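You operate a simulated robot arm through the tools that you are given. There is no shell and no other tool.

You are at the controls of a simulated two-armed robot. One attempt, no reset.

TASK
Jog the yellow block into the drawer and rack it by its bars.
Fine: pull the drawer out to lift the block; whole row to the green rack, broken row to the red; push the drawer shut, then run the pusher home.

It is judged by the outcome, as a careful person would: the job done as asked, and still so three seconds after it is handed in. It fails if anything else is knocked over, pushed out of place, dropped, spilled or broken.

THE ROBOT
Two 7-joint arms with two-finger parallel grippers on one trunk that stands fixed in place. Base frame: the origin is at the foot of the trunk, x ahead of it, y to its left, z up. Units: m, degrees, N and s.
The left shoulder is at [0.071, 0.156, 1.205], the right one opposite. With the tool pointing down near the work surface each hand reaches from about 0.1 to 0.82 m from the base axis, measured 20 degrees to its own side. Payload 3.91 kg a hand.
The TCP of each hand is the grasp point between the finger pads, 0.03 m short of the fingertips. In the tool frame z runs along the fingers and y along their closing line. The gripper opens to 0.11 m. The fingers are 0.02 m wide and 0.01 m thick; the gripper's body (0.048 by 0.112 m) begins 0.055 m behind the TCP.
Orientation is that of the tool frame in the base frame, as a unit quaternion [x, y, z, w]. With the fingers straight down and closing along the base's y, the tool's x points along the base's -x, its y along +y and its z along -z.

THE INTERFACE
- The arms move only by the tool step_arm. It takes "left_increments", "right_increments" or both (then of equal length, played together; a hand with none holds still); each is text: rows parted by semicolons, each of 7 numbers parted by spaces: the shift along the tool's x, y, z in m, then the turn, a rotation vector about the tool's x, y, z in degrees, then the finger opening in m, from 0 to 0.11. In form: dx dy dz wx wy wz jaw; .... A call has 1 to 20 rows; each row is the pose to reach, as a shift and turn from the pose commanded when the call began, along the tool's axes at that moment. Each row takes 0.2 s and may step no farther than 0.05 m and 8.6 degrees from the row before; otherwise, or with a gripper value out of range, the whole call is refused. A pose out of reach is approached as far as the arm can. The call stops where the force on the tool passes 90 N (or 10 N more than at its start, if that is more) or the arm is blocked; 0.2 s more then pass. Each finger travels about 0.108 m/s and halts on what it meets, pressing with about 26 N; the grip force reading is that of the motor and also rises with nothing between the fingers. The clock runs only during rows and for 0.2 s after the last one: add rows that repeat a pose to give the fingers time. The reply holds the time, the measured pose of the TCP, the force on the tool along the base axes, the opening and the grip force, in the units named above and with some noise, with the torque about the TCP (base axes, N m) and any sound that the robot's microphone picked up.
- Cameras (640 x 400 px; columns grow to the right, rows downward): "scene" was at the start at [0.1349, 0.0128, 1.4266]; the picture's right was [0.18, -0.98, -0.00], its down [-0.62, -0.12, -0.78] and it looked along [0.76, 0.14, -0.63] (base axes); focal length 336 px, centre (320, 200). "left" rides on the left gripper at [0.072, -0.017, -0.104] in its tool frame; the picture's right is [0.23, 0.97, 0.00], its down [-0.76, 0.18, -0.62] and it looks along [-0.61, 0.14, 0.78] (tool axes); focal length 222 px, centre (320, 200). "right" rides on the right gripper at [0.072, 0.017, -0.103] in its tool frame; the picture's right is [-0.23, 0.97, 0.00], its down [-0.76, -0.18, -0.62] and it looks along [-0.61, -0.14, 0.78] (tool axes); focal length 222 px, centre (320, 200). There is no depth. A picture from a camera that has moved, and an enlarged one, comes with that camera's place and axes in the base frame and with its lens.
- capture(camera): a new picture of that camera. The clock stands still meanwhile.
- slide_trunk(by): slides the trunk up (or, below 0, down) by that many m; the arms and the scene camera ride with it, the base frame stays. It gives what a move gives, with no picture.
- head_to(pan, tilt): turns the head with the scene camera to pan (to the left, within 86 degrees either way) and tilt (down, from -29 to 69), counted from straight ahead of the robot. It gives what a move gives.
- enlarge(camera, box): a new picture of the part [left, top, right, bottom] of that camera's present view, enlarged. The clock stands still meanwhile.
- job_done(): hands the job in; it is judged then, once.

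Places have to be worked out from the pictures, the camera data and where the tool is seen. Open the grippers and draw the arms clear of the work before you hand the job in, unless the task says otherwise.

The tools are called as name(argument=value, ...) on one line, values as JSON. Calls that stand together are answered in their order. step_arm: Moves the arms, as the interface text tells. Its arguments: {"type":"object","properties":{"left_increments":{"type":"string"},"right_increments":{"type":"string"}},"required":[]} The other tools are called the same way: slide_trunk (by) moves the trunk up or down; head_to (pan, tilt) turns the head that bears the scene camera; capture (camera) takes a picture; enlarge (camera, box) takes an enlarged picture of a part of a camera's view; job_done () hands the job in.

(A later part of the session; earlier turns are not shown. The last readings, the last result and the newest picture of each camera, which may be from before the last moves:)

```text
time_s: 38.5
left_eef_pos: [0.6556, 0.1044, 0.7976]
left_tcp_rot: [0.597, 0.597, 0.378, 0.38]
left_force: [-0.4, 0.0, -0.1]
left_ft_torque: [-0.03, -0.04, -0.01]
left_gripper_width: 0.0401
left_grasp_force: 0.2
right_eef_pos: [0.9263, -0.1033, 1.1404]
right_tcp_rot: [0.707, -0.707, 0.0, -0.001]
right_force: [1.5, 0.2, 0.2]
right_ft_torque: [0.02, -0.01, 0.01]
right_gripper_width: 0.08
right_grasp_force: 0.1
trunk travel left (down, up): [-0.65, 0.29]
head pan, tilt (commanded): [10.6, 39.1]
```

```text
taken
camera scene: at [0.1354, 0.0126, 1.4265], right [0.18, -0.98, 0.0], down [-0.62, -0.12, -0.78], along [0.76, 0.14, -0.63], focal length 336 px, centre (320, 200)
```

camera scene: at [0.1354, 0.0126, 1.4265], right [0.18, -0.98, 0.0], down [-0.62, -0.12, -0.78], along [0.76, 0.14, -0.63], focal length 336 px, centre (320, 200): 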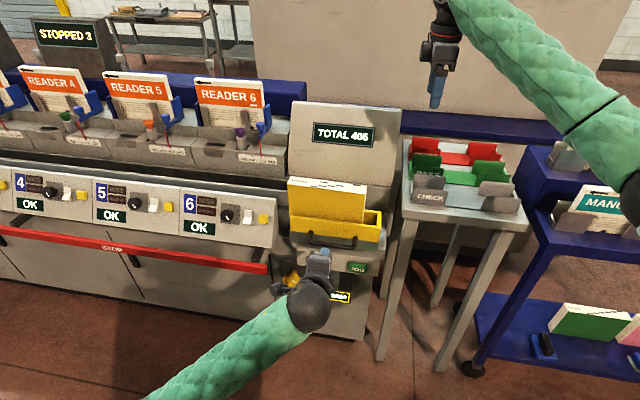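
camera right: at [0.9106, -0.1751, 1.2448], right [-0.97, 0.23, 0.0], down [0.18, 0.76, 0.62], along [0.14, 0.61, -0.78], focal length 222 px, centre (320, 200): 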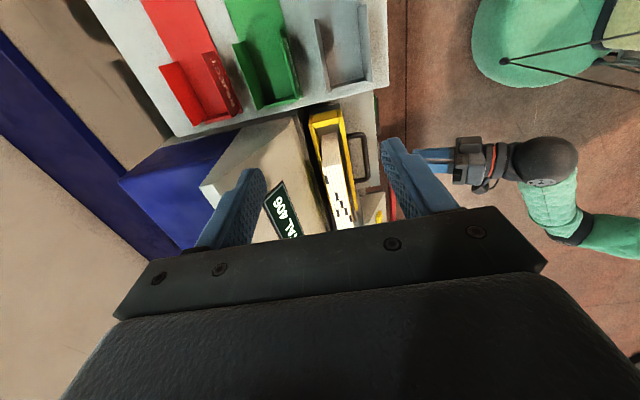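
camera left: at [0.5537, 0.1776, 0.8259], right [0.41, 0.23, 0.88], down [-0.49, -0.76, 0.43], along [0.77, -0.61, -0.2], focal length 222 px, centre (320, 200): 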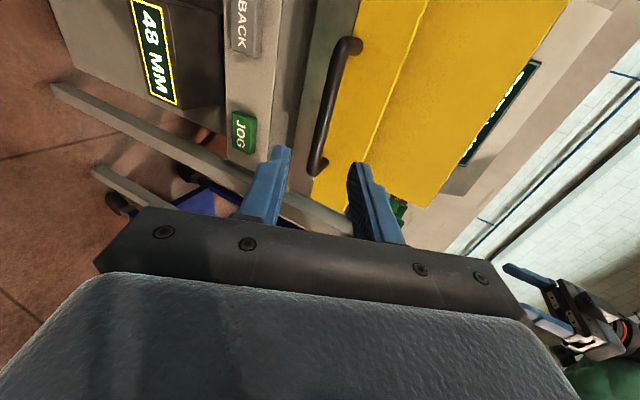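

The drawer stays out. I'll swing the left hand aside to the left, and shift the right hand to look down on the block.

step_arm(left_increments="0.0425 0.0038 -0.0155 0 0 0 0.04; 0.085 0.0076 -0.0311 0 0 0 0.04; 0.1275 0.0113 -0.0466 0 0 0 0.04; 0.17 0.0151 -0.0622 0 0 0 0.04; 0.17 0.0151 -0.0622 0 0 0 0.04", right_increments="0 0.02 0 0 0 0 0.08; 0 0.04 0 0 0 0 0.08; 0 0.06 0 0 0 0 0.08; 0 0.08 0 0 0 0 0.08; 0 0.08 0 0 0 0 0.08")

enlarge(camera="right", box=[230, 60, 410, 240])

enlarge(camera="scene", box=[260, 150, 400, 260])

```text
time_s: 39.7
left_eef_pos: [0.6071, 0.2712, 0.8409]
left_tcp_rot: [0.597, 0.597, 0.379, 0.38]
left_force: [-0.4, -0.4, 0.6]
left_ft_torque: [-0.01, -0.03, -0.01]
left_gripper_width: 0.0401
left_grasp_force: 0.1
right_eef_pos: [0.8444, -0.1032, 1.1414]
right_tcp_rot: [-0.707, 0.708, 0.001, -0.001]
right_force: [-0.6, 0.1, -0.5]
right_ft_torque: [-0.01, 0.0, 0.0]
right_gripper_width: 0.0802
right_grasp_force: 0.1
trunk travel left (down, up): [-0.65, 0.29]
head pan, tilt (commanded): [10.6, 39.1]
```

```text
2.22 times, centred on (320, 150) of right
camera zoom: at [0.8296, -0.1752, 1.244], right [-0.97, 0.23, 0.0], down [0.18, 0.76, 0.62], along [0.14, 0.61, -0.78], focal length 494 px, centre (320, 311)
```

zoom: 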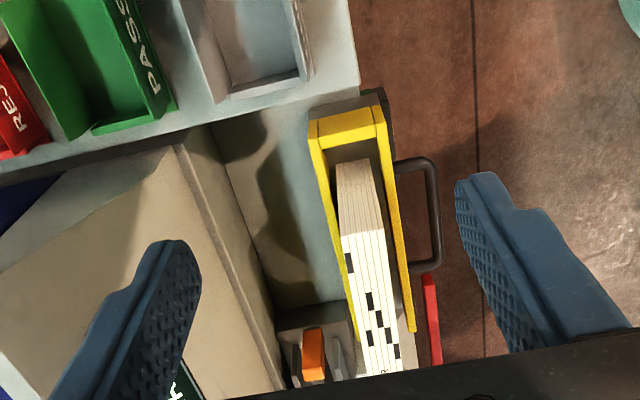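

```text
3.64 times, centred on (330, 205) of scene
camera zoom: at [0.1356, 0.0122, 1.4265], right [0.18, -0.98, 0.0], down [-0.62, -0.12, -0.78], along [0.76, 0.14, -0.63], focal length 1221 px, centre (284, 182)
```

zoom: 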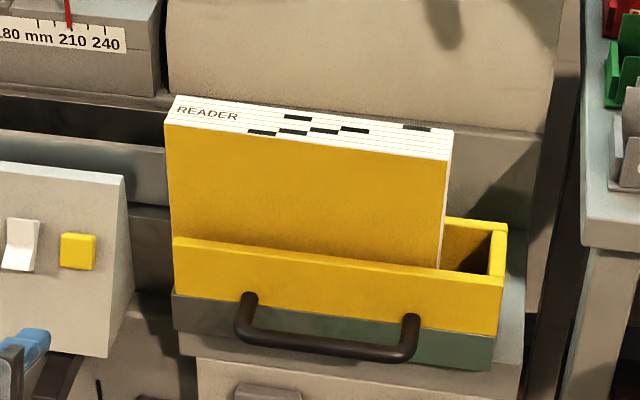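

Block located: front face x≈0.826, rear ≈0.858, y 0.025–0.231, top z≈0.897. I'll bring the right hand over its middle at height.

step_arm(right_increments="-0.0461 0.0005 0.008 0 0 0 0.08; -0.0922 0.001 0.016 0 0 0 0.08; -0.1384 0.0015 0.024 0 0 0 0.08; -0.1845 0.002 0.032 0 0 0 0.08; -0.2307 0.0024 0.04 0 0 0 0.08; -0.2307 0.0024 0.04 0 0 0 0.08")

capture(camera="right")

capture(camera="scene")

capture(camera="left")

```text
time_s: 41.1
left_eef_pos: [0.6076, 0.2712, 0.8406]
left_tcp_rot: [0.596, 0.597, 0.379, 0.38]
left_force: [0.4, -0.1, 0.5]
left_ft_torque: [-0.01, 0.0, -0.04]
left_gripper_width: 0.04
left_grasp_force: 0.0
right_eef_pos: [0.8436, 0.1245, 1.1036]
right_tcp_rot: [0.707, -0.707, 0.0, 0.001]
right_force: [0.3, -0.1, 0.0]
right_ft_torque: [-0.03, 0.03, -0.01]
right_gripper_width: 0.0801
right_grasp_force: 0.1
trunk travel left (down, up): [-0.65, 0.29]
head pan, tilt (commanded): [10.6, 39.1]
```

```text
taken
camera right: at [0.8283, 0.0519, 1.2065], right [-0.97, 0.23, 0.0], down [0.18, 0.76, 0.62], along [0.14, 0.61, -0.78], focal length 222 px, centre (320, 200)
```

right: 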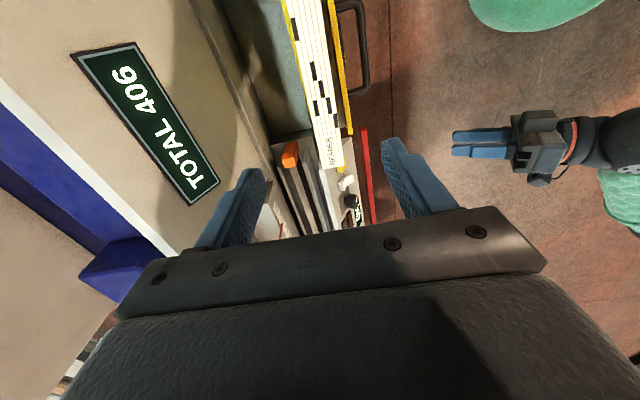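

```text
taken
camera scene: at [0.1344, 0.0116, 1.4266], right [0.18, -0.98, 0.0], down [-0.62, -0.12, -0.78], along [0.76, 0.14, -0.63], focal length 336 px, centre (320, 200)
```

scene: 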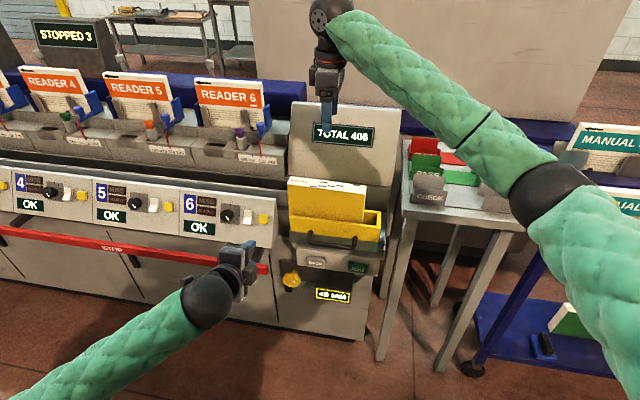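

```text
taken
camera left: at [0.5057, 0.3445, 0.8692], right [0.41, 0.23, 0.88], down [-0.49, -0.76, 0.43], along [0.77, -0.61, -0.2], focal length 222 px, centre (320, 200)
```

left: 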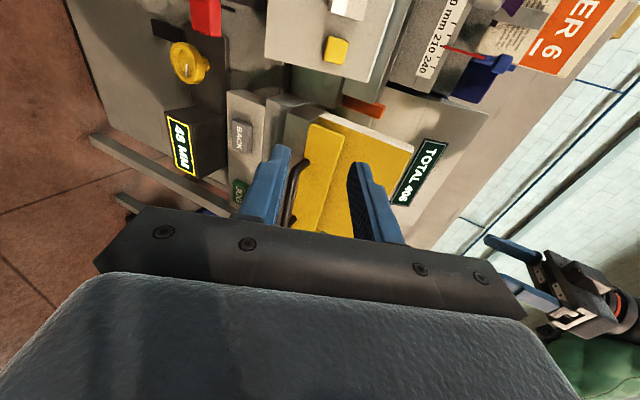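

The block's top runs right under the tool axis. I'll descend partway so the fingertips just straddle its top edge, then check.

step_arm(right_increments="0 0 0.045 0 0 0 0.08; 0 0 0.09 0 0 0 0.08; 0 0 0.13 0 0 0 0.08; 0 0 0.16 0 0 0 0.08; 0 0 0.18 0 0 0 0.08; 0 0 0.18 0 0 0 0.08")

capture(camera="right")

enlarge(camera="scene", box=[260, 80, 420, 260])

enlarge(camera="left", box=[260, 80, 480, 260])

```text
time_s: 42.5
left_eef_pos: [0.6078, 0.2716, 0.8403]
left_tcp_rot: [0.595, 0.597, 0.379, 0.382]
left_force: [-0.1, 0.3, -0.5]
left_ft_torque: [-0.02, 0.01, -0.01]
left_gripper_width: 0.0401
left_grasp_force: 0.0
right_eef_pos: [0.8432, 0.1255, 0.9217]
right_tcp_rot: [0.707, -0.707, 0.0, 0.0]
right_force: [0.9, -0.9, 0.9]
right_ft_torque: [-0.03, 0.03, 0.03]
right_gripper_width: 0.0801
right_grasp_force: 0.2
trunk travel left (down, up): [-0.65, 0.29]
head pan, tilt (commanded): [10.6, 39.1]
```

```text
taken
camera right: at [0.827, 0.0542, 1.0244], right [-0.97, 0.23, 0.0], down [0.18, 0.76, 0.62], along [0.14, 0.61, -0.78], focal length 222 px, centre (320, 200)
```

right: 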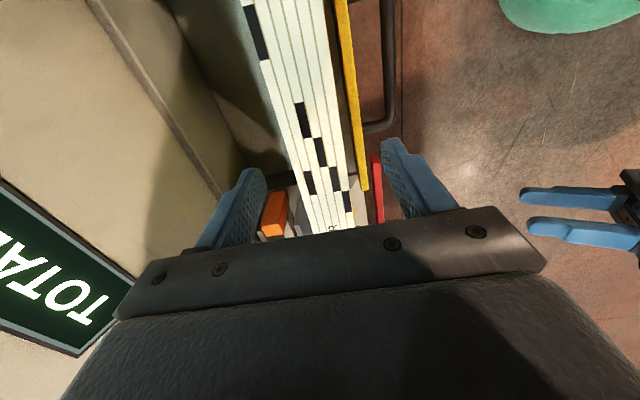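

```text
2.22 times, centred on (340, 170) of scene
camera zoom: at [0.1344, 0.0127, 1.4266], right [0.18, -0.98, 0.0], down [-0.62, -0.12, -0.78], along [0.76, 0.14, -0.63], focal length 746 px, centre (276, 267)
```

zoom: 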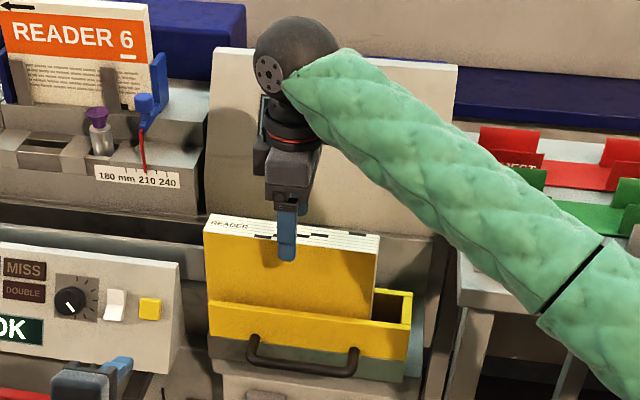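

```text
2.22 times, centred on (370, 170) of left
camera zoom: at [0.5058, 0.3451, 0.8689], right [0.41, 0.23, 0.88], down [-0.49, -0.76, 0.43], along [0.77, -0.61, -0.2], focal length 494 px, centre (209, 267)
```

zoom: 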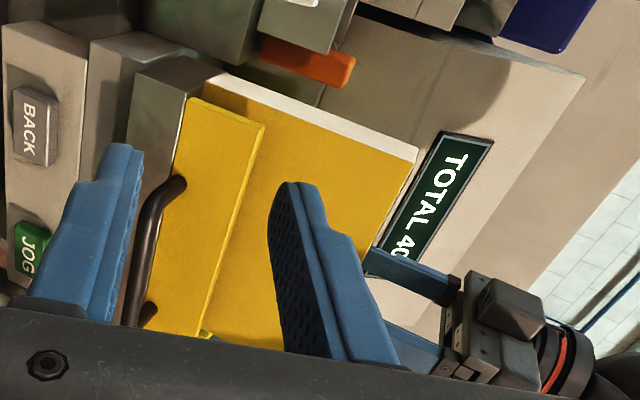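

Fingers straddle the block with ~3–4 mm bias; I'll correct that, descend to grip depth (TCP z≈0.855) and close.

step_arm(right_increments="0 0.003 0.02 0 0 0 0.08; 0 0.003 0.045 0 0 0 0.08; 0 0.003 0.067 0 0 0 0.08; 0 0.003 0.067 0 0 0 0.06; 0 0.003 0.067 0 0 0 0.04; 0 0.003 0.067 0 0 0 0.02; 0 0.003 0.067 0 0 0 0.01; 0 0.003 0.067 0 0 0 0.01")

capture(camera="right")

enlarge(camera="left", box=[260, 80, 480, 260])

```text
time_s: 44.3
left_eef_pos: [0.6063, 0.2724, 0.8409]
left_tcp_rot: [0.597, 0.597, 0.379, 0.379]
left_force: [-0.4, -0.2, -0.3]
left_ft_torque: [0.03, -0.01, -0.01]
left_gripper_width: 0.0398
left_grasp_force: 0.1
right_eef_pos: [0.839, 0.1293, 0.8513]
right_tcp_rot: [0.708, -0.706, 0.0, 0.0]
right_force: [-0.2, -1.0, -1.0]
right_ft_torque: [0.07, -0.06, -0.17]
right_gripper_width: 0.0363
right_grasp_force: 26.0
trunk travel left (down, up): [-0.65, 0.29]
head pan, tilt (commanded): [10.6, 39.1]
```

```text
taken
camera right: at [0.8238, 0.0565, 0.9559], right [-0.97, 0.23, 0.0], down [0.18, 0.76, 0.62], along [0.14, 0.61, -0.78], focal length 222 px, centre (320, 200)
```

right: 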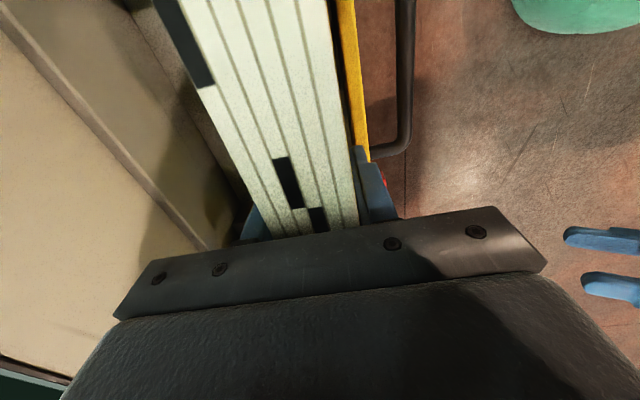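

```text
2.22 times, centred on (370, 170) of left
camera zoom: at [0.506, 0.3452, 0.8687], right [0.41, 0.23, 0.88], down [-0.49, -0.76, 0.43], along [0.77, -0.61, -0.2], focal length 494 px, centre (209, 267)
```

zoom: 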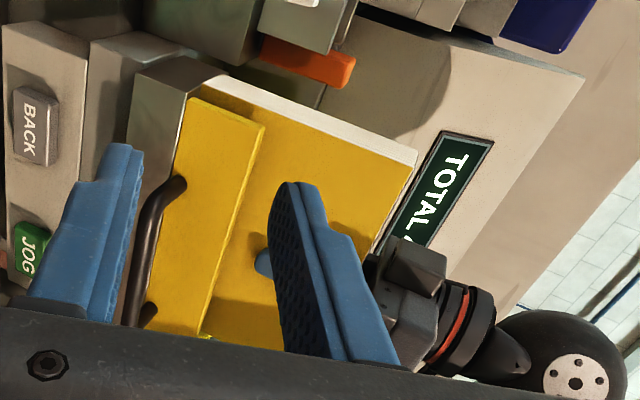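

Block is gripped (36 mm, 26 N). I'll lift slowly and check the load and for slipping.

step_arm(right_increments="0 0 -0.005 0 0 0 0; 0 0 -0.015 0 0 0 0; 0 0 -0.03 0 0 0 0; 0 0 -0.045 0 0 0 0; 0 0 -0.06 0 0 0 0; 0 0 -0.06 0 0 0 0")

enlarge(camera="scene", box=[260, 80, 420, 260])

capture(camera="right")

```text
time_s: 45.7
left_eef_pos: [0.6081, 0.2721, 0.8413]
left_tcp_rot: [0.596, 0.597, 0.379, 0.38]
left_force: [0.5, 0.2, 0.8]
left_ft_torque: [0.0, 0.02, 0.0]
left_gripper_width: 0.0402
left_grasp_force: 0.0
right_eef_pos: [0.8417, 0.13, 0.9131]
right_tcp_rot: [-0.707, 0.707, 0.0, -0.001]
right_force: [0.1, 0.3, -7.2]
right_ft_torque: [-0.01, 0.02, 0.0]
right_gripper_width: 0.0359
right_grasp_force: 26.1
trunk travel left (down, up): [-0.65, 0.29]
head pan, tilt (commanded): [10.6, 39.1]
```

```text
2.22 times, centred on (340, 170) of scene
camera zoom: at [0.1355, 0.0129, 1.4265], right [0.18, -0.98, 0.0], down [-0.62, -0.12, -0.78], along [0.76, 0.14, -0.63], focal length 746 px, centre (276, 267)
```

zoom: 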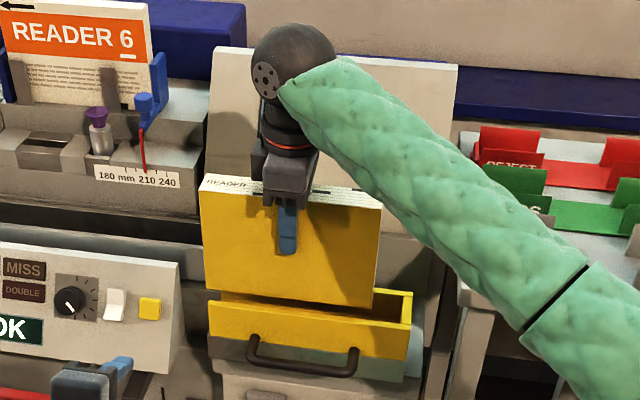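

```text
taken
camera right: at [0.826, 0.0566, 1.0176], right [-0.97, 0.23, 0.0], down [0.18, 0.76, 0.62], along [0.14, 0.61, -0.78], focal length 222 px, centre (320, 200)
```

right: 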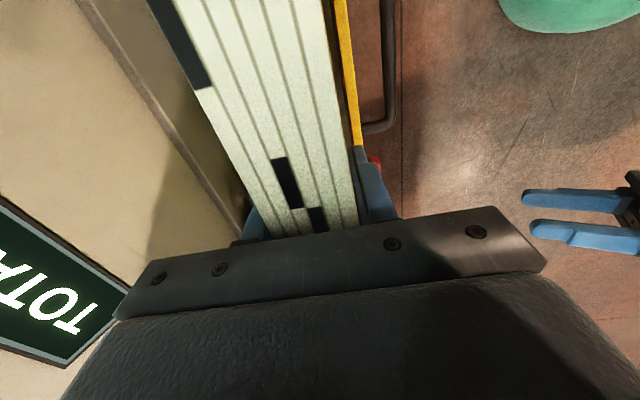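

The block hangs firm (7 N). I'll raise it to clear everything (bottom above z≈0.95).

step_arm(right_increments="0 0 -0.03 0 0 0 0; 0 0 -0.06 0 0 0 0; 0 0 -0.09 0 0 0 0; 0 0 -0.12 0 0 0 0; 0 0 -0.15 0 0 0 0; 0 0 -0.17 0 0 0 0; 0 0 -0.17 0 0 0 0")

capture(camera="scene")

capture(camera="left")

```text
time_s: 47.3
left_eef_pos: [0.6073, 0.2713, 0.8403]
left_tcp_rot: [0.596, 0.597, 0.379, 0.38]
left_force: [0.7, -0.4, -0.4]
left_ft_torque: [-0.01, -0.01, 0.01]
left_gripper_width: 0.0397
left_grasp_force: 0.1
right_eef_pos: [0.8419, 0.1277, 1.0853]
right_tcp_rot: [0.707, -0.707, -0.001, 0.001]
right_force: [0.4, 0.3, -7.6]
right_ft_torque: [0.02, 0.01, 0.0]
right_gripper_width: 0.0361
right_grasp_force: 26.1
trunk travel left (down, up): [-0.65, 0.29]
head pan, tilt (commanded): [10.6, 39.1]
```

```text
taken
camera scene: at [0.1357, 0.013, 1.4264], right [0.18, -0.98, 0.0], down [-0.62, -0.12, -0.78], along [0.76, 0.14, -0.63], focal length 336 px, centre (320, 200)
```

scene: 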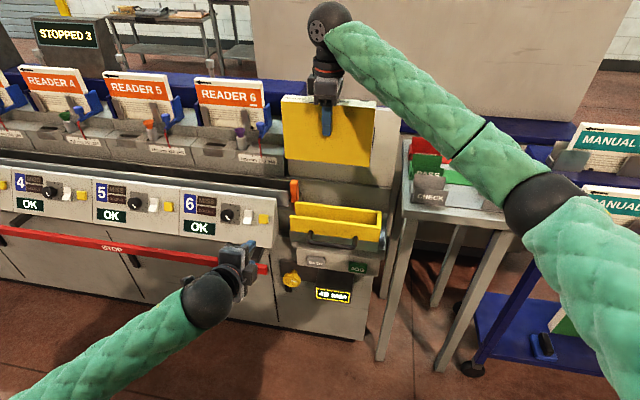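

```text
taken
camera left: at [0.5065, 0.3453, 0.8683], right [0.41, 0.23, 0.88], down [-0.49, -0.76, 0.43], along [0.77, -0.61, -0.2], focal length 222 px, centre (320, 200)
```

left: 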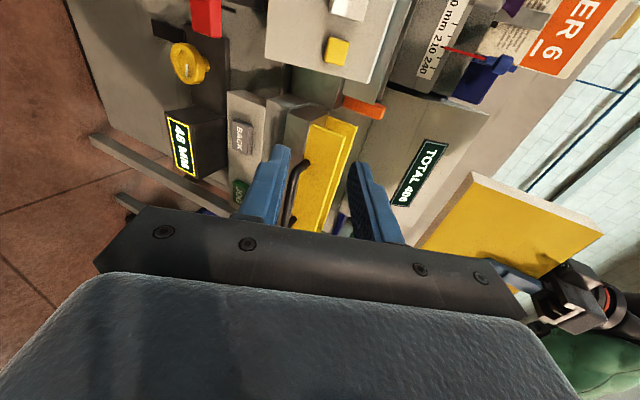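

Clear of the drawer. I'll zoom to learn where the block sits relative to the fingers and its lower edge.

enlarge(camera="scene", box=[270, 70, 400, 190])

```text
3.33 times, centred on (335, 130) of scene
camera zoom: at [0.1357, 0.013, 1.4264], right [0.18, -0.98, 0.0], down [-0.62, -0.12, -0.78], along [0.76, 0.14, -0.63], focal length 1119 px, centre (270, 433)
```

zoom: 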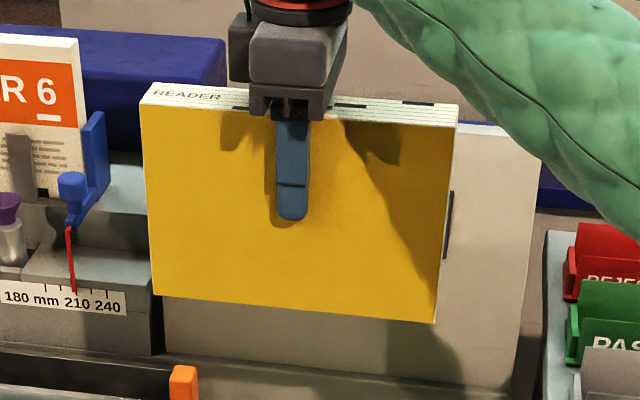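

Block measures 0.21 × 0.148 m, bottom 0.107 below the TCP, centred within 3 mm. I'll carry it sideways first (clear of the TOTAL panel) to y≈−0.222.

step_arm(right_increments="0.03 0 0 0 0 0 0; 0.07 0 0 0 0 0 0; 0.115 0 0 0 0 0 0; 0.16 0 0 0 0 0 0; 0.205 0 0 0 0 0 0; 0.25 0 0 0 0 0 0; 0.295 0 0 0 0 0 0; 0.33 0 0 0 0 0 0; 0.35 0 0 0 0 0 0; 0.35 0 0 0 0 0 0")

capture(camera="scene")

capture(camera="right")

```text
time_s: 49.5
left_eef_pos: [0.608, 0.2718, 0.8414]
left_tcp_rot: [0.596, 0.597, 0.379, 0.38]
left_force: [0.5, 0.0, 0.6]
left_ft_torque: [-0.01, 0.02, -0.03]
left_gripper_width: 0.04
left_grasp_force: 0.2
right_eef_pos: [0.8433, -0.2226, 1.0851]
right_tcp_rot: [0.708, -0.707, 0.0, 0.0]
right_force: [-0.1, -1.4, -8.3]
right_ft_torque: [-0.03, 0.02, 0.02]
right_gripper_width: 0.0356
right_grasp_force: 26.2
trunk travel left (down, up): [-0.65, 0.29]
head pan, tilt (commanded): [10.6, 39.1]
```

```text
taken
camera scene: at [0.1355, 0.0129, 1.4265], right [0.18, -0.98, 0.0], down [-0.62, -0.12, -0.78], along [0.76, 0.14, -0.63], focal length 336 px, centre (320, 200)
```

scene: 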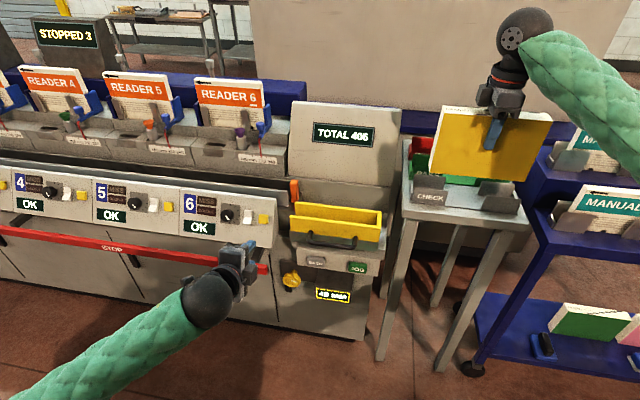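

```text
taken
camera right: at [0.8271, -0.2946, 1.189], right [-0.97, 0.23, 0.0], down [0.18, 0.76, 0.62], along [0.14, 0.61, -0.78], focal length 222 px, centre (320, 200)
```

right: 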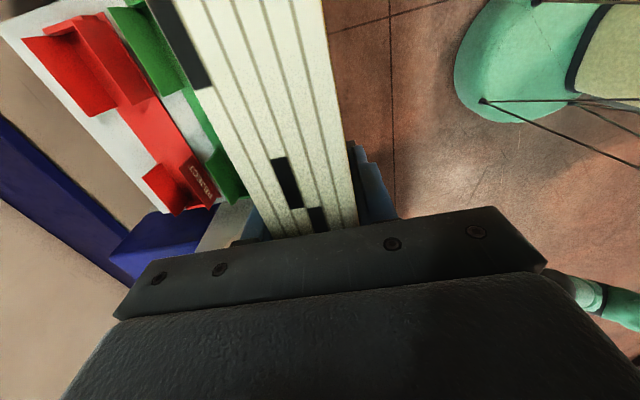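

Now forward over the racks to above the red slot (x≈1.099), bottom of the block well above the fins.

step_arm(right_increments="0 -0.03 0 0 0 0 0; 0 -0.07 0 0 0 0 0; 0 -0.11 0 0 0 0 0; 0 -0.15 0 0 0 0 0; 0 -0.19 0 0 0 0 0; 0 -0.225 0 0 0 0 0; 0 -0.247 0 0 0 0 0; 0 -0.257 0 0 0 0 0; 0 -0.257 0 0 0 0 0")

capture(camera="scene")

enlarge(camera="scene", box=[390, 80, 560, 230])

capture(camera="right")

```text
time_s: 51.5
left_eef_pos: [0.607, 0.2718, 0.8401]
left_tcp_rot: [0.596, 0.597, 0.379, 0.38]
left_force: [0.0, 0.1, 0.0]
left_ft_torque: [0.02, 0.0, -0.01]
left_gripper_width: 0.0402
left_grasp_force: 0.0
right_eef_pos: [1.0974, -0.2234, 1.0828]
right_tcp_rot: [0.708, -0.707, -0.001, 0.001]
right_force: [-0.6, 0.0, -7.4]
right_ft_torque: [-0.01, 0.0, 0.02]
right_gripper_width: 0.0357
right_grasp_force: 26.0
trunk travel left (down, up): [-0.65, 0.29]
head pan, tilt (commanded): [10.6, 39.1]
```

```text
taken
camera scene: at [0.1357, 0.0123, 1.4265], right [0.18, -0.98, 0.0], down [-0.62, -0.12, -0.78], along [0.76, 0.14, -0.63], focal length 336 px, centre (320, 200)
```

scene: 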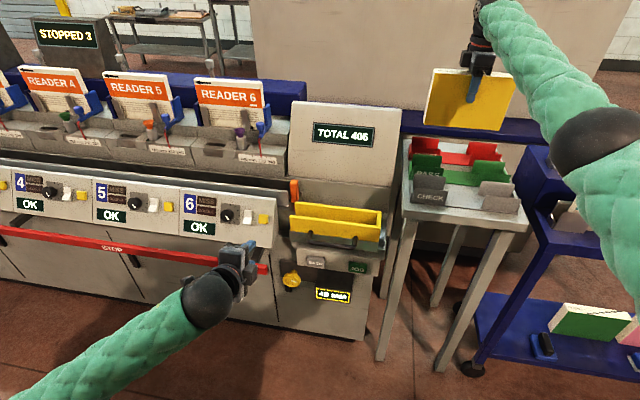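

```text
2.67 times, centred on (475, 155) of scene
camera zoom: at [0.1357, 0.0123, 1.4265], right [0.18, -0.98, 0.0], down [-0.62, -0.12, -0.78], along [0.76, 0.14, -0.63], focal length 895 px, centre (-93, 320)
```

zoom: 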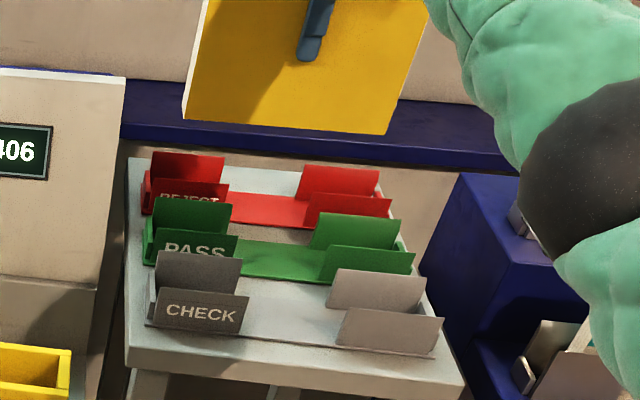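

```text
taken
camera right: at [1.0818, -0.2954, 1.1866], right [-0.97, 0.23, 0.0], down [0.18, 0.76, 0.62], along [0.14, 0.61, -0.78], focal length 222 px, centre (320, 200)
```

right: 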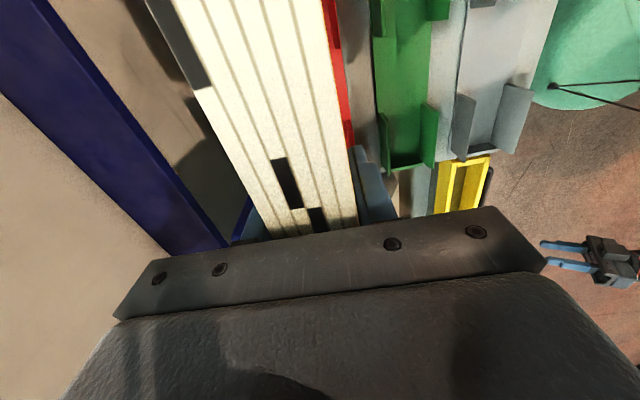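

Block hovers above the red slot. I'll lower it to just above the fin tops (bottom ≈0.915) and check alignment.

step_arm(right_increments="0 -0.001 0.02 0 0 0 0; 0 -0.001 0.04 0 0 0 0; 0 -0.001 0.06 0 0 0 0; 0 -0.001 0.06 0 0 0 0")

enlarge(camera="scene", box=[400, 60, 540, 200])

enlarge(camera="right", box=[200, 0, 480, 240])

capture(camera="left")

```text
time_s: 52.5
left_eef_pos: [0.6068, 0.2719, 0.8412]
left_tcp_rot: [0.597, 0.597, 0.379, 0.38]
left_force: [-0.1, -0.8, 0.0]
left_ft_torque: [-0.01, 0.0, 0.01]
left_gripper_width: 0.0399
left_grasp_force: 0.0
right_eef_pos: [1.0981, -0.2226, 1.0229]
right_tcp_rot: [-0.707, 0.707, 0.001, -0.001]
right_force: [0.5, 1.2, -7.1]
right_ft_torque: [-0.01, -0.03, 0.03]
right_gripper_width: 0.0358
right_grasp_force: 26.2
trunk travel left (down, up): [-0.65, 0.29]
head pan, tilt (commanded): [10.6, 39.1]
```

```text
2.86 times, centred on (470, 130) of scene
camera zoom: at [0.1352, 0.0128, 1.4265], right [0.18, -0.98, 0.0], down [-0.62, -0.12, -0.78], along [0.76, 0.14, -0.63], focal length 959 px, centre (-109, 400)
```

zoom: 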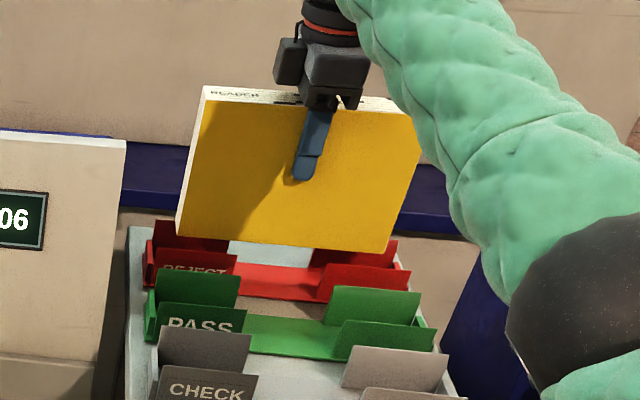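

```text
1.67 times, centred on (340, 120) of right
camera zoom: at [1.083, -0.295, 1.1268], right [-0.97, 0.23, 0.0], down [0.18, 0.76, 0.62], along [0.14, 0.61, -0.78], focal length 370 px, centre (287, 333)
```

zoom: 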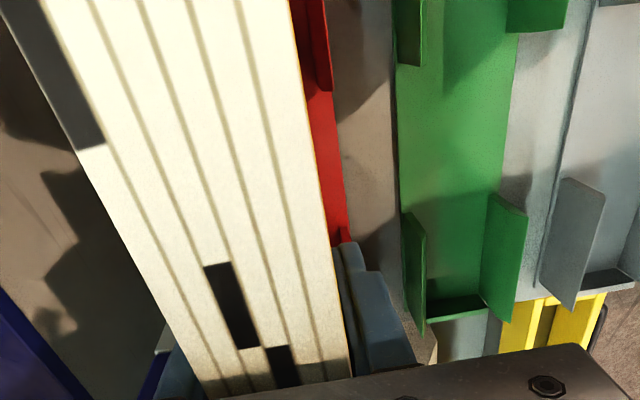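

```text
taken
camera left: at [0.5062, 0.3451, 0.8686], right [0.41, 0.23, 0.88], down [-0.49, -0.76, 0.43], along [0.77, -0.61, -0.2], focal length 222 px, centre (320, 200)
```

left: 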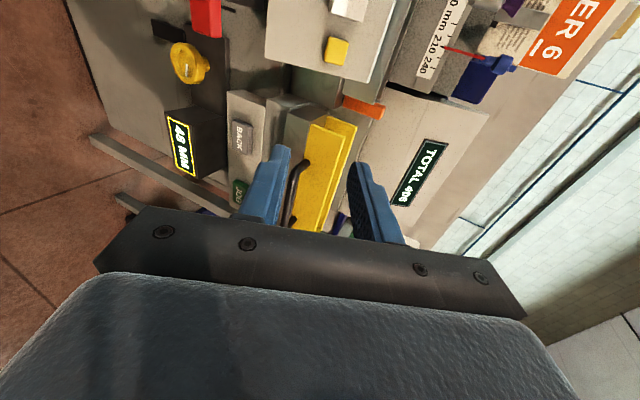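

Both views put the block between the fins with margin all round; I'll bias 2 mm toward the robot and lower it into the slot slowly, watching for side forces.

step_arm(right_increments="0 0.002 0.008 0 0 0 0; 0 0.002 0.016 0 0 0 0; 0 0.002 0.024 0 0 0 0; 0 0.002 0.032 0 0 0 0; 0 0.002 0.04 0 0 0 0; 0 0.002 0.04 0 0 0 0")

enlarge(camera="scene", box=[400, 80, 540, 200])

```text
time_s: 53.9
left_eef_pos: [0.6075, 0.2721, 0.8411]
left_tcp_rot: [0.596, 0.598, 0.378, 0.38]
left_force: [0.0, -0.4, -1.2]
left_ft_torque: [0.06, -0.03, 0.02]
left_gripper_width: 0.0404
left_grasp_force: 0.0
right_eef_pos: [1.0977, -0.2216, 0.9858]
right_tcp_rot: [0.707, -0.707, 0.0, 0.001]
right_force: [0.0, 0.8, -8.0]
right_ft_torque: [0.04, 0.0, 0.02]
right_gripper_width: 0.0358
right_grasp_force: 25.8
trunk travel left (down, up): [-0.65, 0.29]
head pan, tilt (commanded): [10.6, 39.1]
```

```text
3.33 times, centred on (470, 140) of scene
camera zoom: at [0.1355, 0.0127, 1.4265], right [0.18, -0.98, 0.0], down [-0.62, -0.12, -0.78], along [0.76, 0.14, -0.63], focal length 1119 px, centre (-180, 400)
```

zoom: 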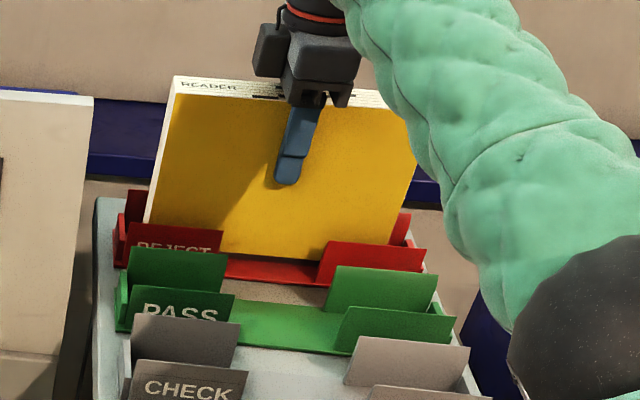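

The block is inside the red fins with no side force. I'll lower in small steps until the weight comes off.

step_arm(right_increments="0 0 0.005 0 0 0 0; 0 0 0.01 0 0 0 0; 0 0 0.014 0 0 0 0; 0 0 0.016 0 0 0 0")

```text
time_s: 54.9
left_eef_pos: [0.6075, 0.2718, 0.8423]
left_tcp_rot: [0.596, 0.596, 0.379, 0.381]
left_force: [-0.2, 0.0, -0.8]
left_ft_torque: [-0.01, -0.01, 0.0]
left_gripper_width: 0.0399
left_grasp_force: 0.1
right_eef_pos: [1.0966, -0.2217, 0.9734]
right_tcp_rot: [0.708, -0.706, 0.002, -0.001]
right_force: [9.7, -1.6, 16.5]
right_ft_torque: [0.28, -0.58, -0.13]
right_gripper_width: 0.0361
right_grasp_force: 25.6
trunk travel left (down, up): [-0.65, 0.29]
head pan, tilt (commanded): [10.6, 39.1]
```

Contact: about +24 N upward change at TCP z 0.973 with some x force. I'll look before releasing.

enlarge(camera="scene", box=[400, 80, 540, 200])

enlarge(camera="right", box=[200, 0, 480, 240])

enlarge(camera="scene", box=[420, 130, 520, 180])

```text
3.33 times, centred on (470, 140) of scene
camera zoom: at [0.1337, 0.013, 1.4271], right [0.18, -0.98, 0.0], down [-0.62, -0.12, -0.78], along [0.76, 0.14, -0.63], focal length 1119 px, centre (-180, 400)
```

zoom: 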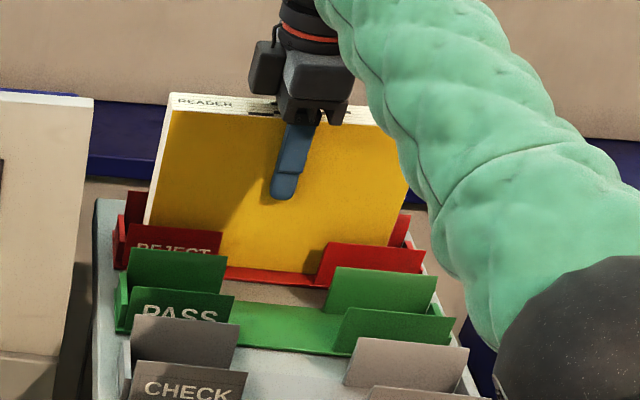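

```text
1.67 times, centred on (340, 120) of right
camera zoom: at [1.0807, -0.2935, 1.0757], right [-0.97, 0.23, 0.0], down [0.17, 0.76, 0.62], along [0.14, 0.61, -0.78], focal length 370 px, centre (287, 333)
```

zoom: 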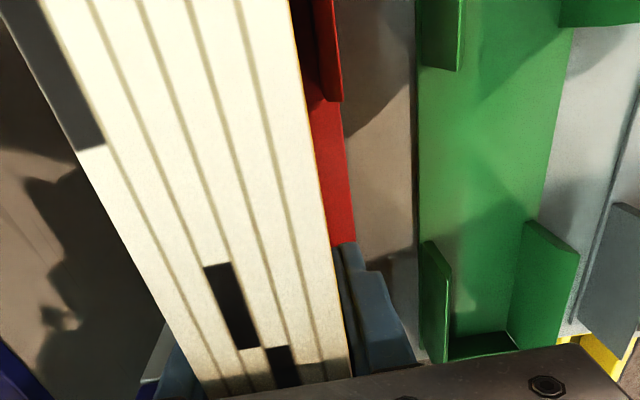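

```text
6.40 times, centred on (470, 155) of scene
camera zoom: at [0.1337, 0.013, 1.4271], right [0.18, -0.98, 0.0], down [-0.62, -0.12, -0.78], along [0.76, 0.14, -0.63], focal length 2148 px, centre (-640, 488)
```

zoom: 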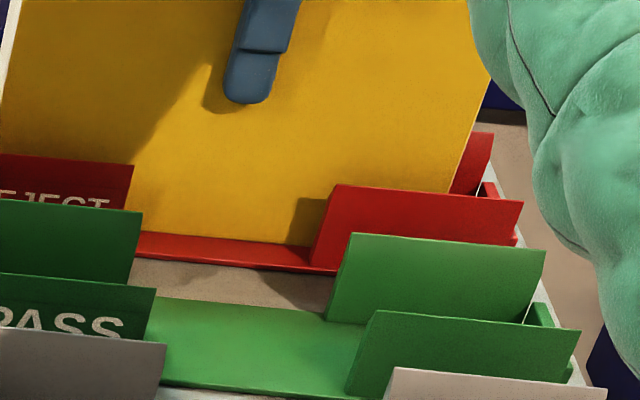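

The block's lower edge rests on the red floor between all four fins; the x force is just the arm flexing. I'll ease the downward push, then open the fingers gently.

step_arm(right_increments="0 0 -0.003 0 0 0 0; 0 0 -0.006 0 0 0 0; 0 0 -0.006 0 0 0 0")

```text
time_s: 55.7
left_eef_pos: [0.6075, 0.2708, 0.84]
left_tcp_rot: [0.596, 0.597, 0.38, 0.38]
left_force: [-0.1, 0.5, 0.5]
left_ft_torque: [0.01, 0.01, 0.01]
left_gripper_width: 0.0403
left_grasp_force: 0.1
right_eef_pos: [1.0959, -0.2216, 0.9723]
right_tcp_rot: [0.707, -0.707, -0.001, 0.0]
right_force: [2.4, 0.3, -0.5]
right_ft_torque: [-0.15, -0.3, 0.07]
right_gripper_width: 0.0358
right_grasp_force: 25.9
trunk travel left (down, up): [-0.65, 0.29]
head pan, tilt (commanded): [10.6, 39.1]
```

Forces are nearly nil with the block resting on the floor. Opening the fingers.

step_arm(right_increments="0 0 0 0 0 0 0.038; 0 0 0 0 0 0 0.045; 0 0 0 0 0 0 0.06; 0 0 0 0 0 0 0.07; 0 0 0 0 0 0 0.07")

enlarge(camera="scene", box=[400, 80, 540, 200])

enlarge(camera="right", box=[200, 0, 480, 240])

```text
time_s: 56.9
left_eef_pos: [0.6078, 0.2719, 0.8413]
left_tcp_rot: [0.597, 0.596, 0.379, 0.38]
left_force: [0.4, -0.7, -0.5]
left_ft_torque: [0.03, -0.04, 0.03]
left_gripper_width: 0.0401
left_grasp_force: 0.0
right_eef_pos: [1.0978, -0.2212, 0.9732]
right_tcp_rot: [-0.707, 0.708, 0.0, 0.0]
right_force: [-0.6, 0.3, 0.5]
right_ft_torque: [0.01, -0.01, 0.0]
right_gripper_width: 0.07
right_grasp_force: 0.0
trunk travel left (down, up): [-0.65, 0.29]
head pan, tilt (commanded): [10.6, 39.1]
```

```text
3.33 times, centred on (470, 140) of scene
camera zoom: at [0.1347, 0.0128, 1.4266], right [0.18, -0.98, 0.0], down [-0.62, -0.12, -0.78], along [0.76, 0.14, -0.63], focal length 1119 px, centre (-180, 400)
```

zoom: 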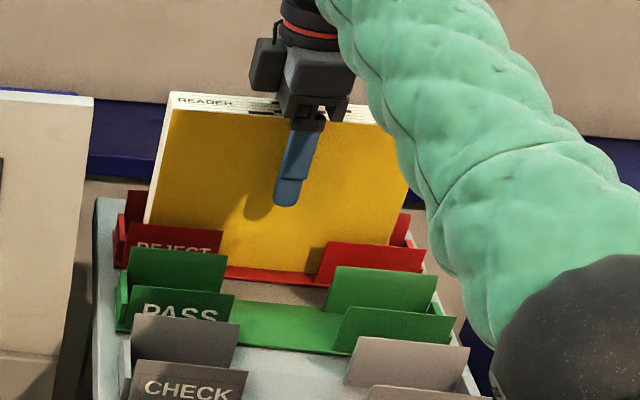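

```text
1.67 times, centred on (340, 120) of right
camera zoom: at [1.081, -0.2935, 1.0774], right [-0.97, 0.23, 0.0], down [0.18, 0.76, 0.62], along [0.14, 0.61, -0.78], focal length 370 px, centre (287, 333)
```

zoom: 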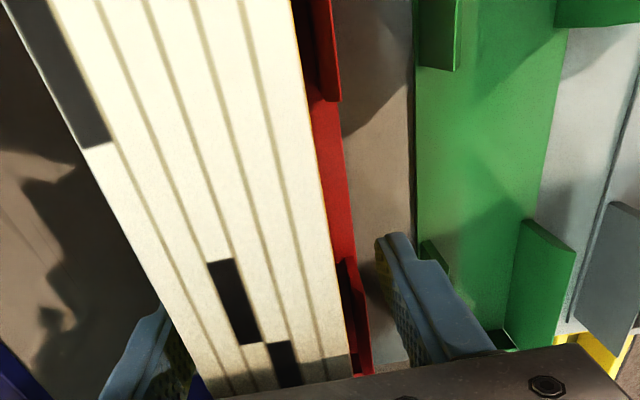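

The block stands free in the red rack. I'll raise the right hand straight up, clear of it.

step_arm(right_increments="0 0 -0.02 0 0 0 0.07; 0 0 -0.05 0 0 0 0.07; 0 0 -0.09 0 0 0 0.07; 0 0 -0.13 0 0 0 0.07; 0 0 -0.17 0 0 0 0.07; 0 0 -0.17 0 0 0 0.07")

enlarge(camera="scene", box=[380, 60, 560, 230])

capture(camera="right")

```text
time_s: 58.3
left_eef_pos: [0.6086, 0.2726, 0.841]
left_tcp_rot: [0.596, 0.597, 0.379, 0.38]
left_force: [-0.6, 0.6, -1.0]
left_ft_torque: [-0.02, -0.02, 0.02]
left_gripper_width: 0.04
left_grasp_force: 0.0
right_eef_pos: [1.0977, -0.2253, 1.1411]
right_tcp_rot: [0.707, -0.707, -0.001, 0.0]
right_force: [0.8, 0.0, 0.7]
right_ft_torque: [0.04, 0.0, -0.02]
right_gripper_width: 0.0703
right_grasp_force: 0.1
trunk travel left (down, up): [-0.65, 0.29]
head pan, tilt (commanded): [10.6, 39.1]
```

```text
2.35 times, centred on (470, 145) of scene
camera zoom: at [0.1356, 0.0126, 1.4264], right [0.18, -0.98, 0.0], down [-0.62, -0.12, -0.78], along [0.76, 0.14, -0.63], focal length 790 px, centre (-33, 329)
```

zoom: 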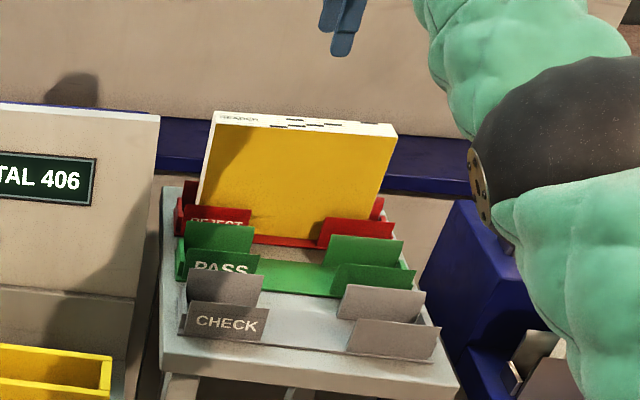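

```text
taken
camera right: at [1.0819, -0.2981, 1.2444], right [-0.97, 0.23, 0.0], down [0.18, 0.76, 0.62], along [0.14, 0.61, -0.78], focal length 222 px, centre (320, 200)
```

right: 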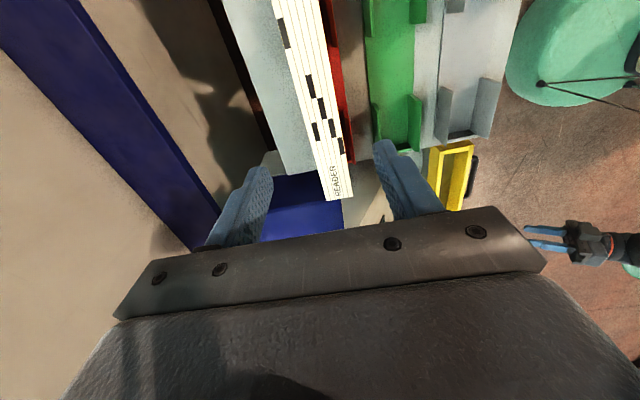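

The block stands upright and steady in the red rack. Now I'll bring the right hand back to its viewing place over the drawer and return the left hand to the front of the handle.

step_arm(left_increments="0 0 0 0 0 0 0.04; -0.034 -0.003 0.0124 0 0 0 0.04; -0.068 -0.006 0.0249 0 0 0 0.04; -0.102 -0.0091 0.0373 0 0 0 0.04; -0.136 -0.0121 0.0498 0 0 0 0.04; -0.17 -0.0151 0.0622 0 0 0 0.04; -0.17 -0.0151 0.0622 0 0 0 0.04", right_increments="-0.02 0.03 0 0 0 0 0.07; -0.04 0.06 0 0 0 0 0.07; -0.06 0.09 0 0 0 0 0.07; -0.08 0.12 0 0 0 0 0.07; -0.1 0.15 0 0 0 0 0.07; -0.122 0.172 0 0 0 0 0.07; -0.122 0.172 0 0 0 0 0.07")

enlarge(camera="left", box=[220, 20, 420, 250])

capture(camera="right")

capture(camera="scene")

```text
time_s: 59.9
left_eef_pos: [0.6589, 0.1021, 0.8048]
left_tcp_rot: [0.596, 0.597, 0.379, 0.38]
left_force: [0.7, 0.5, -0.1]
left_ft_torque: [0.02, -0.01, 0.0]
left_gripper_width: 0.04
left_grasp_force: 0.1
right_eef_pos: [0.9237, -0.1022, 1.1444]
right_tcp_rot: [-0.707, 0.707, -0.001, -0.001]
right_force: [0.0, 0.0, 0.4]
right_ft_torque: [0.0, 0.0, 0.0]
right_gripper_width: 0.0698
right_grasp_force: 0.1
trunk travel left (down, up): [-0.65, 0.29]
head pan, tilt (commanded): [10.6, 39.1]
```

```text
1.74 times, centred on (320, 135) of left
camera zoom: at [0.5578, 0.1763, 0.8312], right [0.41, 0.23, 0.88], down [-0.49, -0.76, 0.43], along [0.77, -0.61, -0.2], focal length 386 px, centre (320, 313)
```

zoom: 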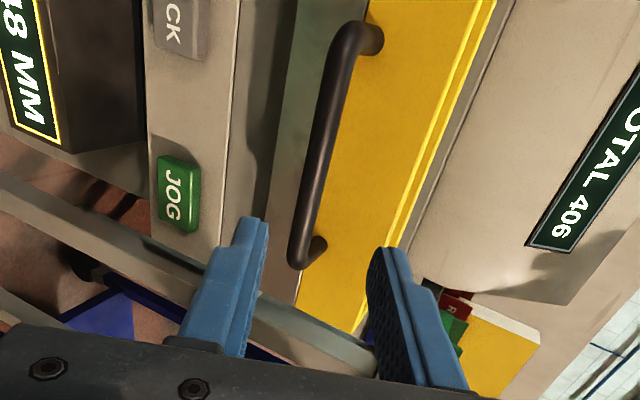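

```text
taken
camera right: at [0.9071, -0.1736, 1.2483], right [-0.97, 0.23, 0.0], down [0.18, 0.76, 0.62], along [0.14, 0.61, -0.78], focal length 222 px, centre (320, 200)
```

right: 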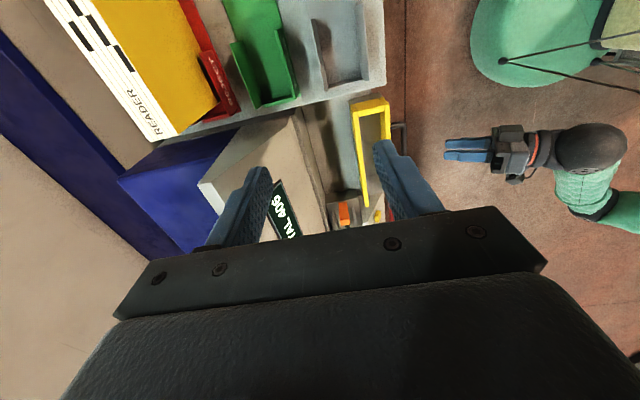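

```text
taken
camera scene: at [0.1345, 0.0129, 1.4266], right [0.18, -0.98, 0.0], down [-0.62, -0.12, -0.78], along [0.76, 0.14, -0.63], focal length 336 px, centre (320, 200)
```

scene: 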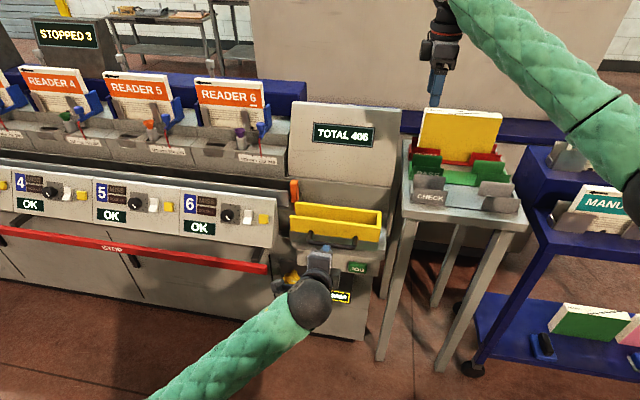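

Left hand is lined up in front of the pulled-out handle (about 7 mm high). I'll correct that, advance to straddle the bar, and close on it.

step_arm(left_increments="0 -0.007 0.03 0 0 0 0.04; 0 -0.007 0.06 0 0 0 0.04; 0 -0.007 0.085 0 0 0 0.04; 0 -0.007 0.1029 0 0 0 0.04; 0 -0.007 0.1029 0 0 0 0.04")

enlarge(camera="left", box=[220, 20, 420, 250])

```text
time_s: 61.1
left_eef_pos: [0.7492, 0.1035, 0.7519]
left_tcp_rot: [0.596, 0.596, 0.38, 0.381]
left_force: [0.4, 0.8, -0.3]
left_ft_torque: [-0.01, 0.0, 0.01]
left_gripper_width: 0.0399
left_grasp_force: 0.0
right_eef_pos: [0.9222, -0.1012, 1.1443]
right_tcp_rot: [-0.707, 0.707, 0.0, 0.001]
right_force: [0.4, -0.2, -0.3]
right_ft_torque: [-0.04, 0.02, -0.01]
right_gripper_width: 0.07
right_grasp_force: 0.0
trunk travel left (down, up): [-0.65, 0.29]
head pan, tilt (commanded): [10.6, 39.1]
```

```text
1.74 times, centred on (320, 135) of left
camera zoom: at [0.6474, 0.177, 0.779], right [0.41, 0.23, 0.88], down [-0.49, -0.76, 0.43], along [0.77, -0.61, -0.2], focal length 386 px, centre (320, 313)
```

zoom: 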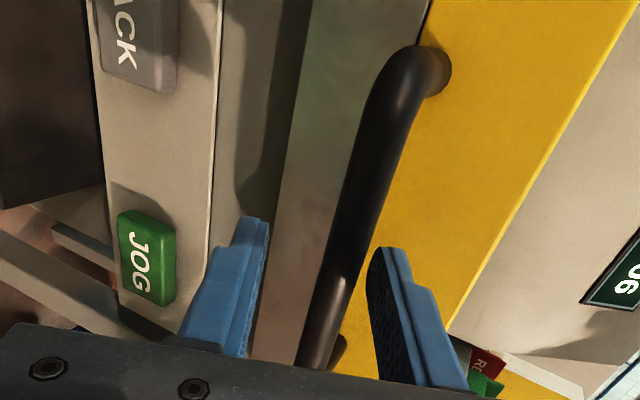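

Bar is centred between the fingers. Closing on it, then pushing the drawer in along +x.

step_arm(left_increments="0 0 0 0 0 0 0.02; 0 0 0 0 0 0 0; 0 0 0 0 0 0 0; 0 0.0063 0.0136 0 0 0 0; 0 0.0127 0.0272 0 0 0 0; 0 0.019 0.0408 0 0 0 0; 0 0.0254 0.0544 0 0 0 0; 0 0.0317 0.068 0 0 0 0; 0 0.0359 0.077 0 0 0 0; 0 0.0359 0.077 0 0 0 0")

enlarge(camera="right", box=[260, 90, 440, 240])

enlarge(camera="scene", box=[230, 150, 400, 260])

```text
time_s: 63.3
left_eef_pos: [0.8297, 0.1028, 0.7576]
left_tcp_rot: [0.594, 0.596, 0.381, 0.383]
left_force: [-1.9, 6.8, 55.8]
left_ft_torque: [-0.19, -0.75, 0.03]
left_gripper_width: 0.014
left_grasp_force: 45.0
right_eef_pos: [0.9199, -0.1011, 1.1483]
right_tcp_rot: [-0.706, 0.708, -0.001, 0.001]
right_force: [0.3, -0.4, 0.3]
right_ft_torque: [0.05, 0.0, 0.0]
right_gripper_width: 0.0698
right_grasp_force: 0.0
trunk travel left (down, up): [-0.65, 0.29]
head pan, tilt (commanded): [10.6, 39.1]
```

```text
2.67 times, centred on (350, 165) of right
camera zoom: at [0.9032, -0.1739, 1.2519], right [-0.97, 0.23, 0.0], down [0.17, 0.76, 0.62], along [0.14, 0.61, -0.78], focal length 592 px, centre (240, 293)
```

zoom: 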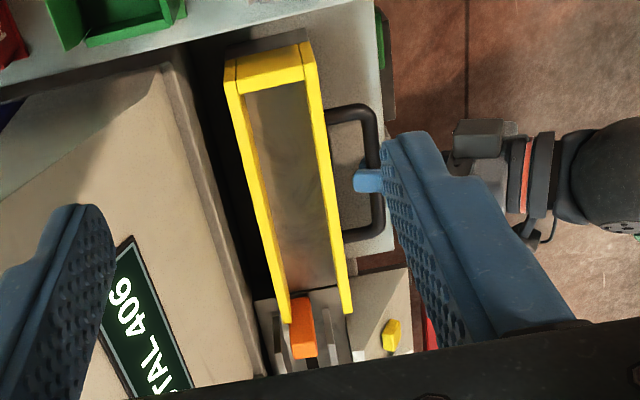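

```text
3.64 times, centred on (315, 205) of scene
camera zoom: at [0.1296, 0.0126, 1.4272], right [0.18, -0.98, 0.0], down [-0.62, -0.12, -0.78], along [0.76, 0.14, -0.63], focal length 1221 px, centre (338, 182)
```

zoom: 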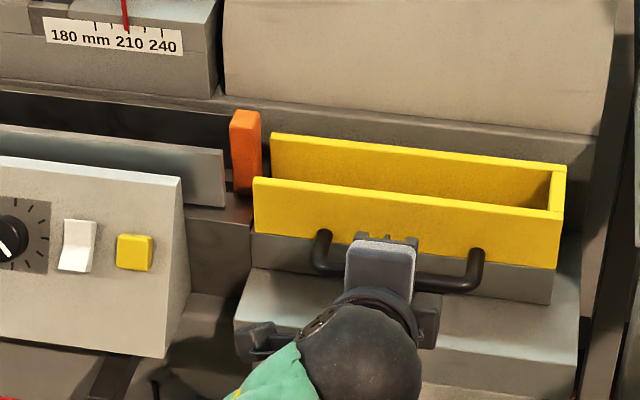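

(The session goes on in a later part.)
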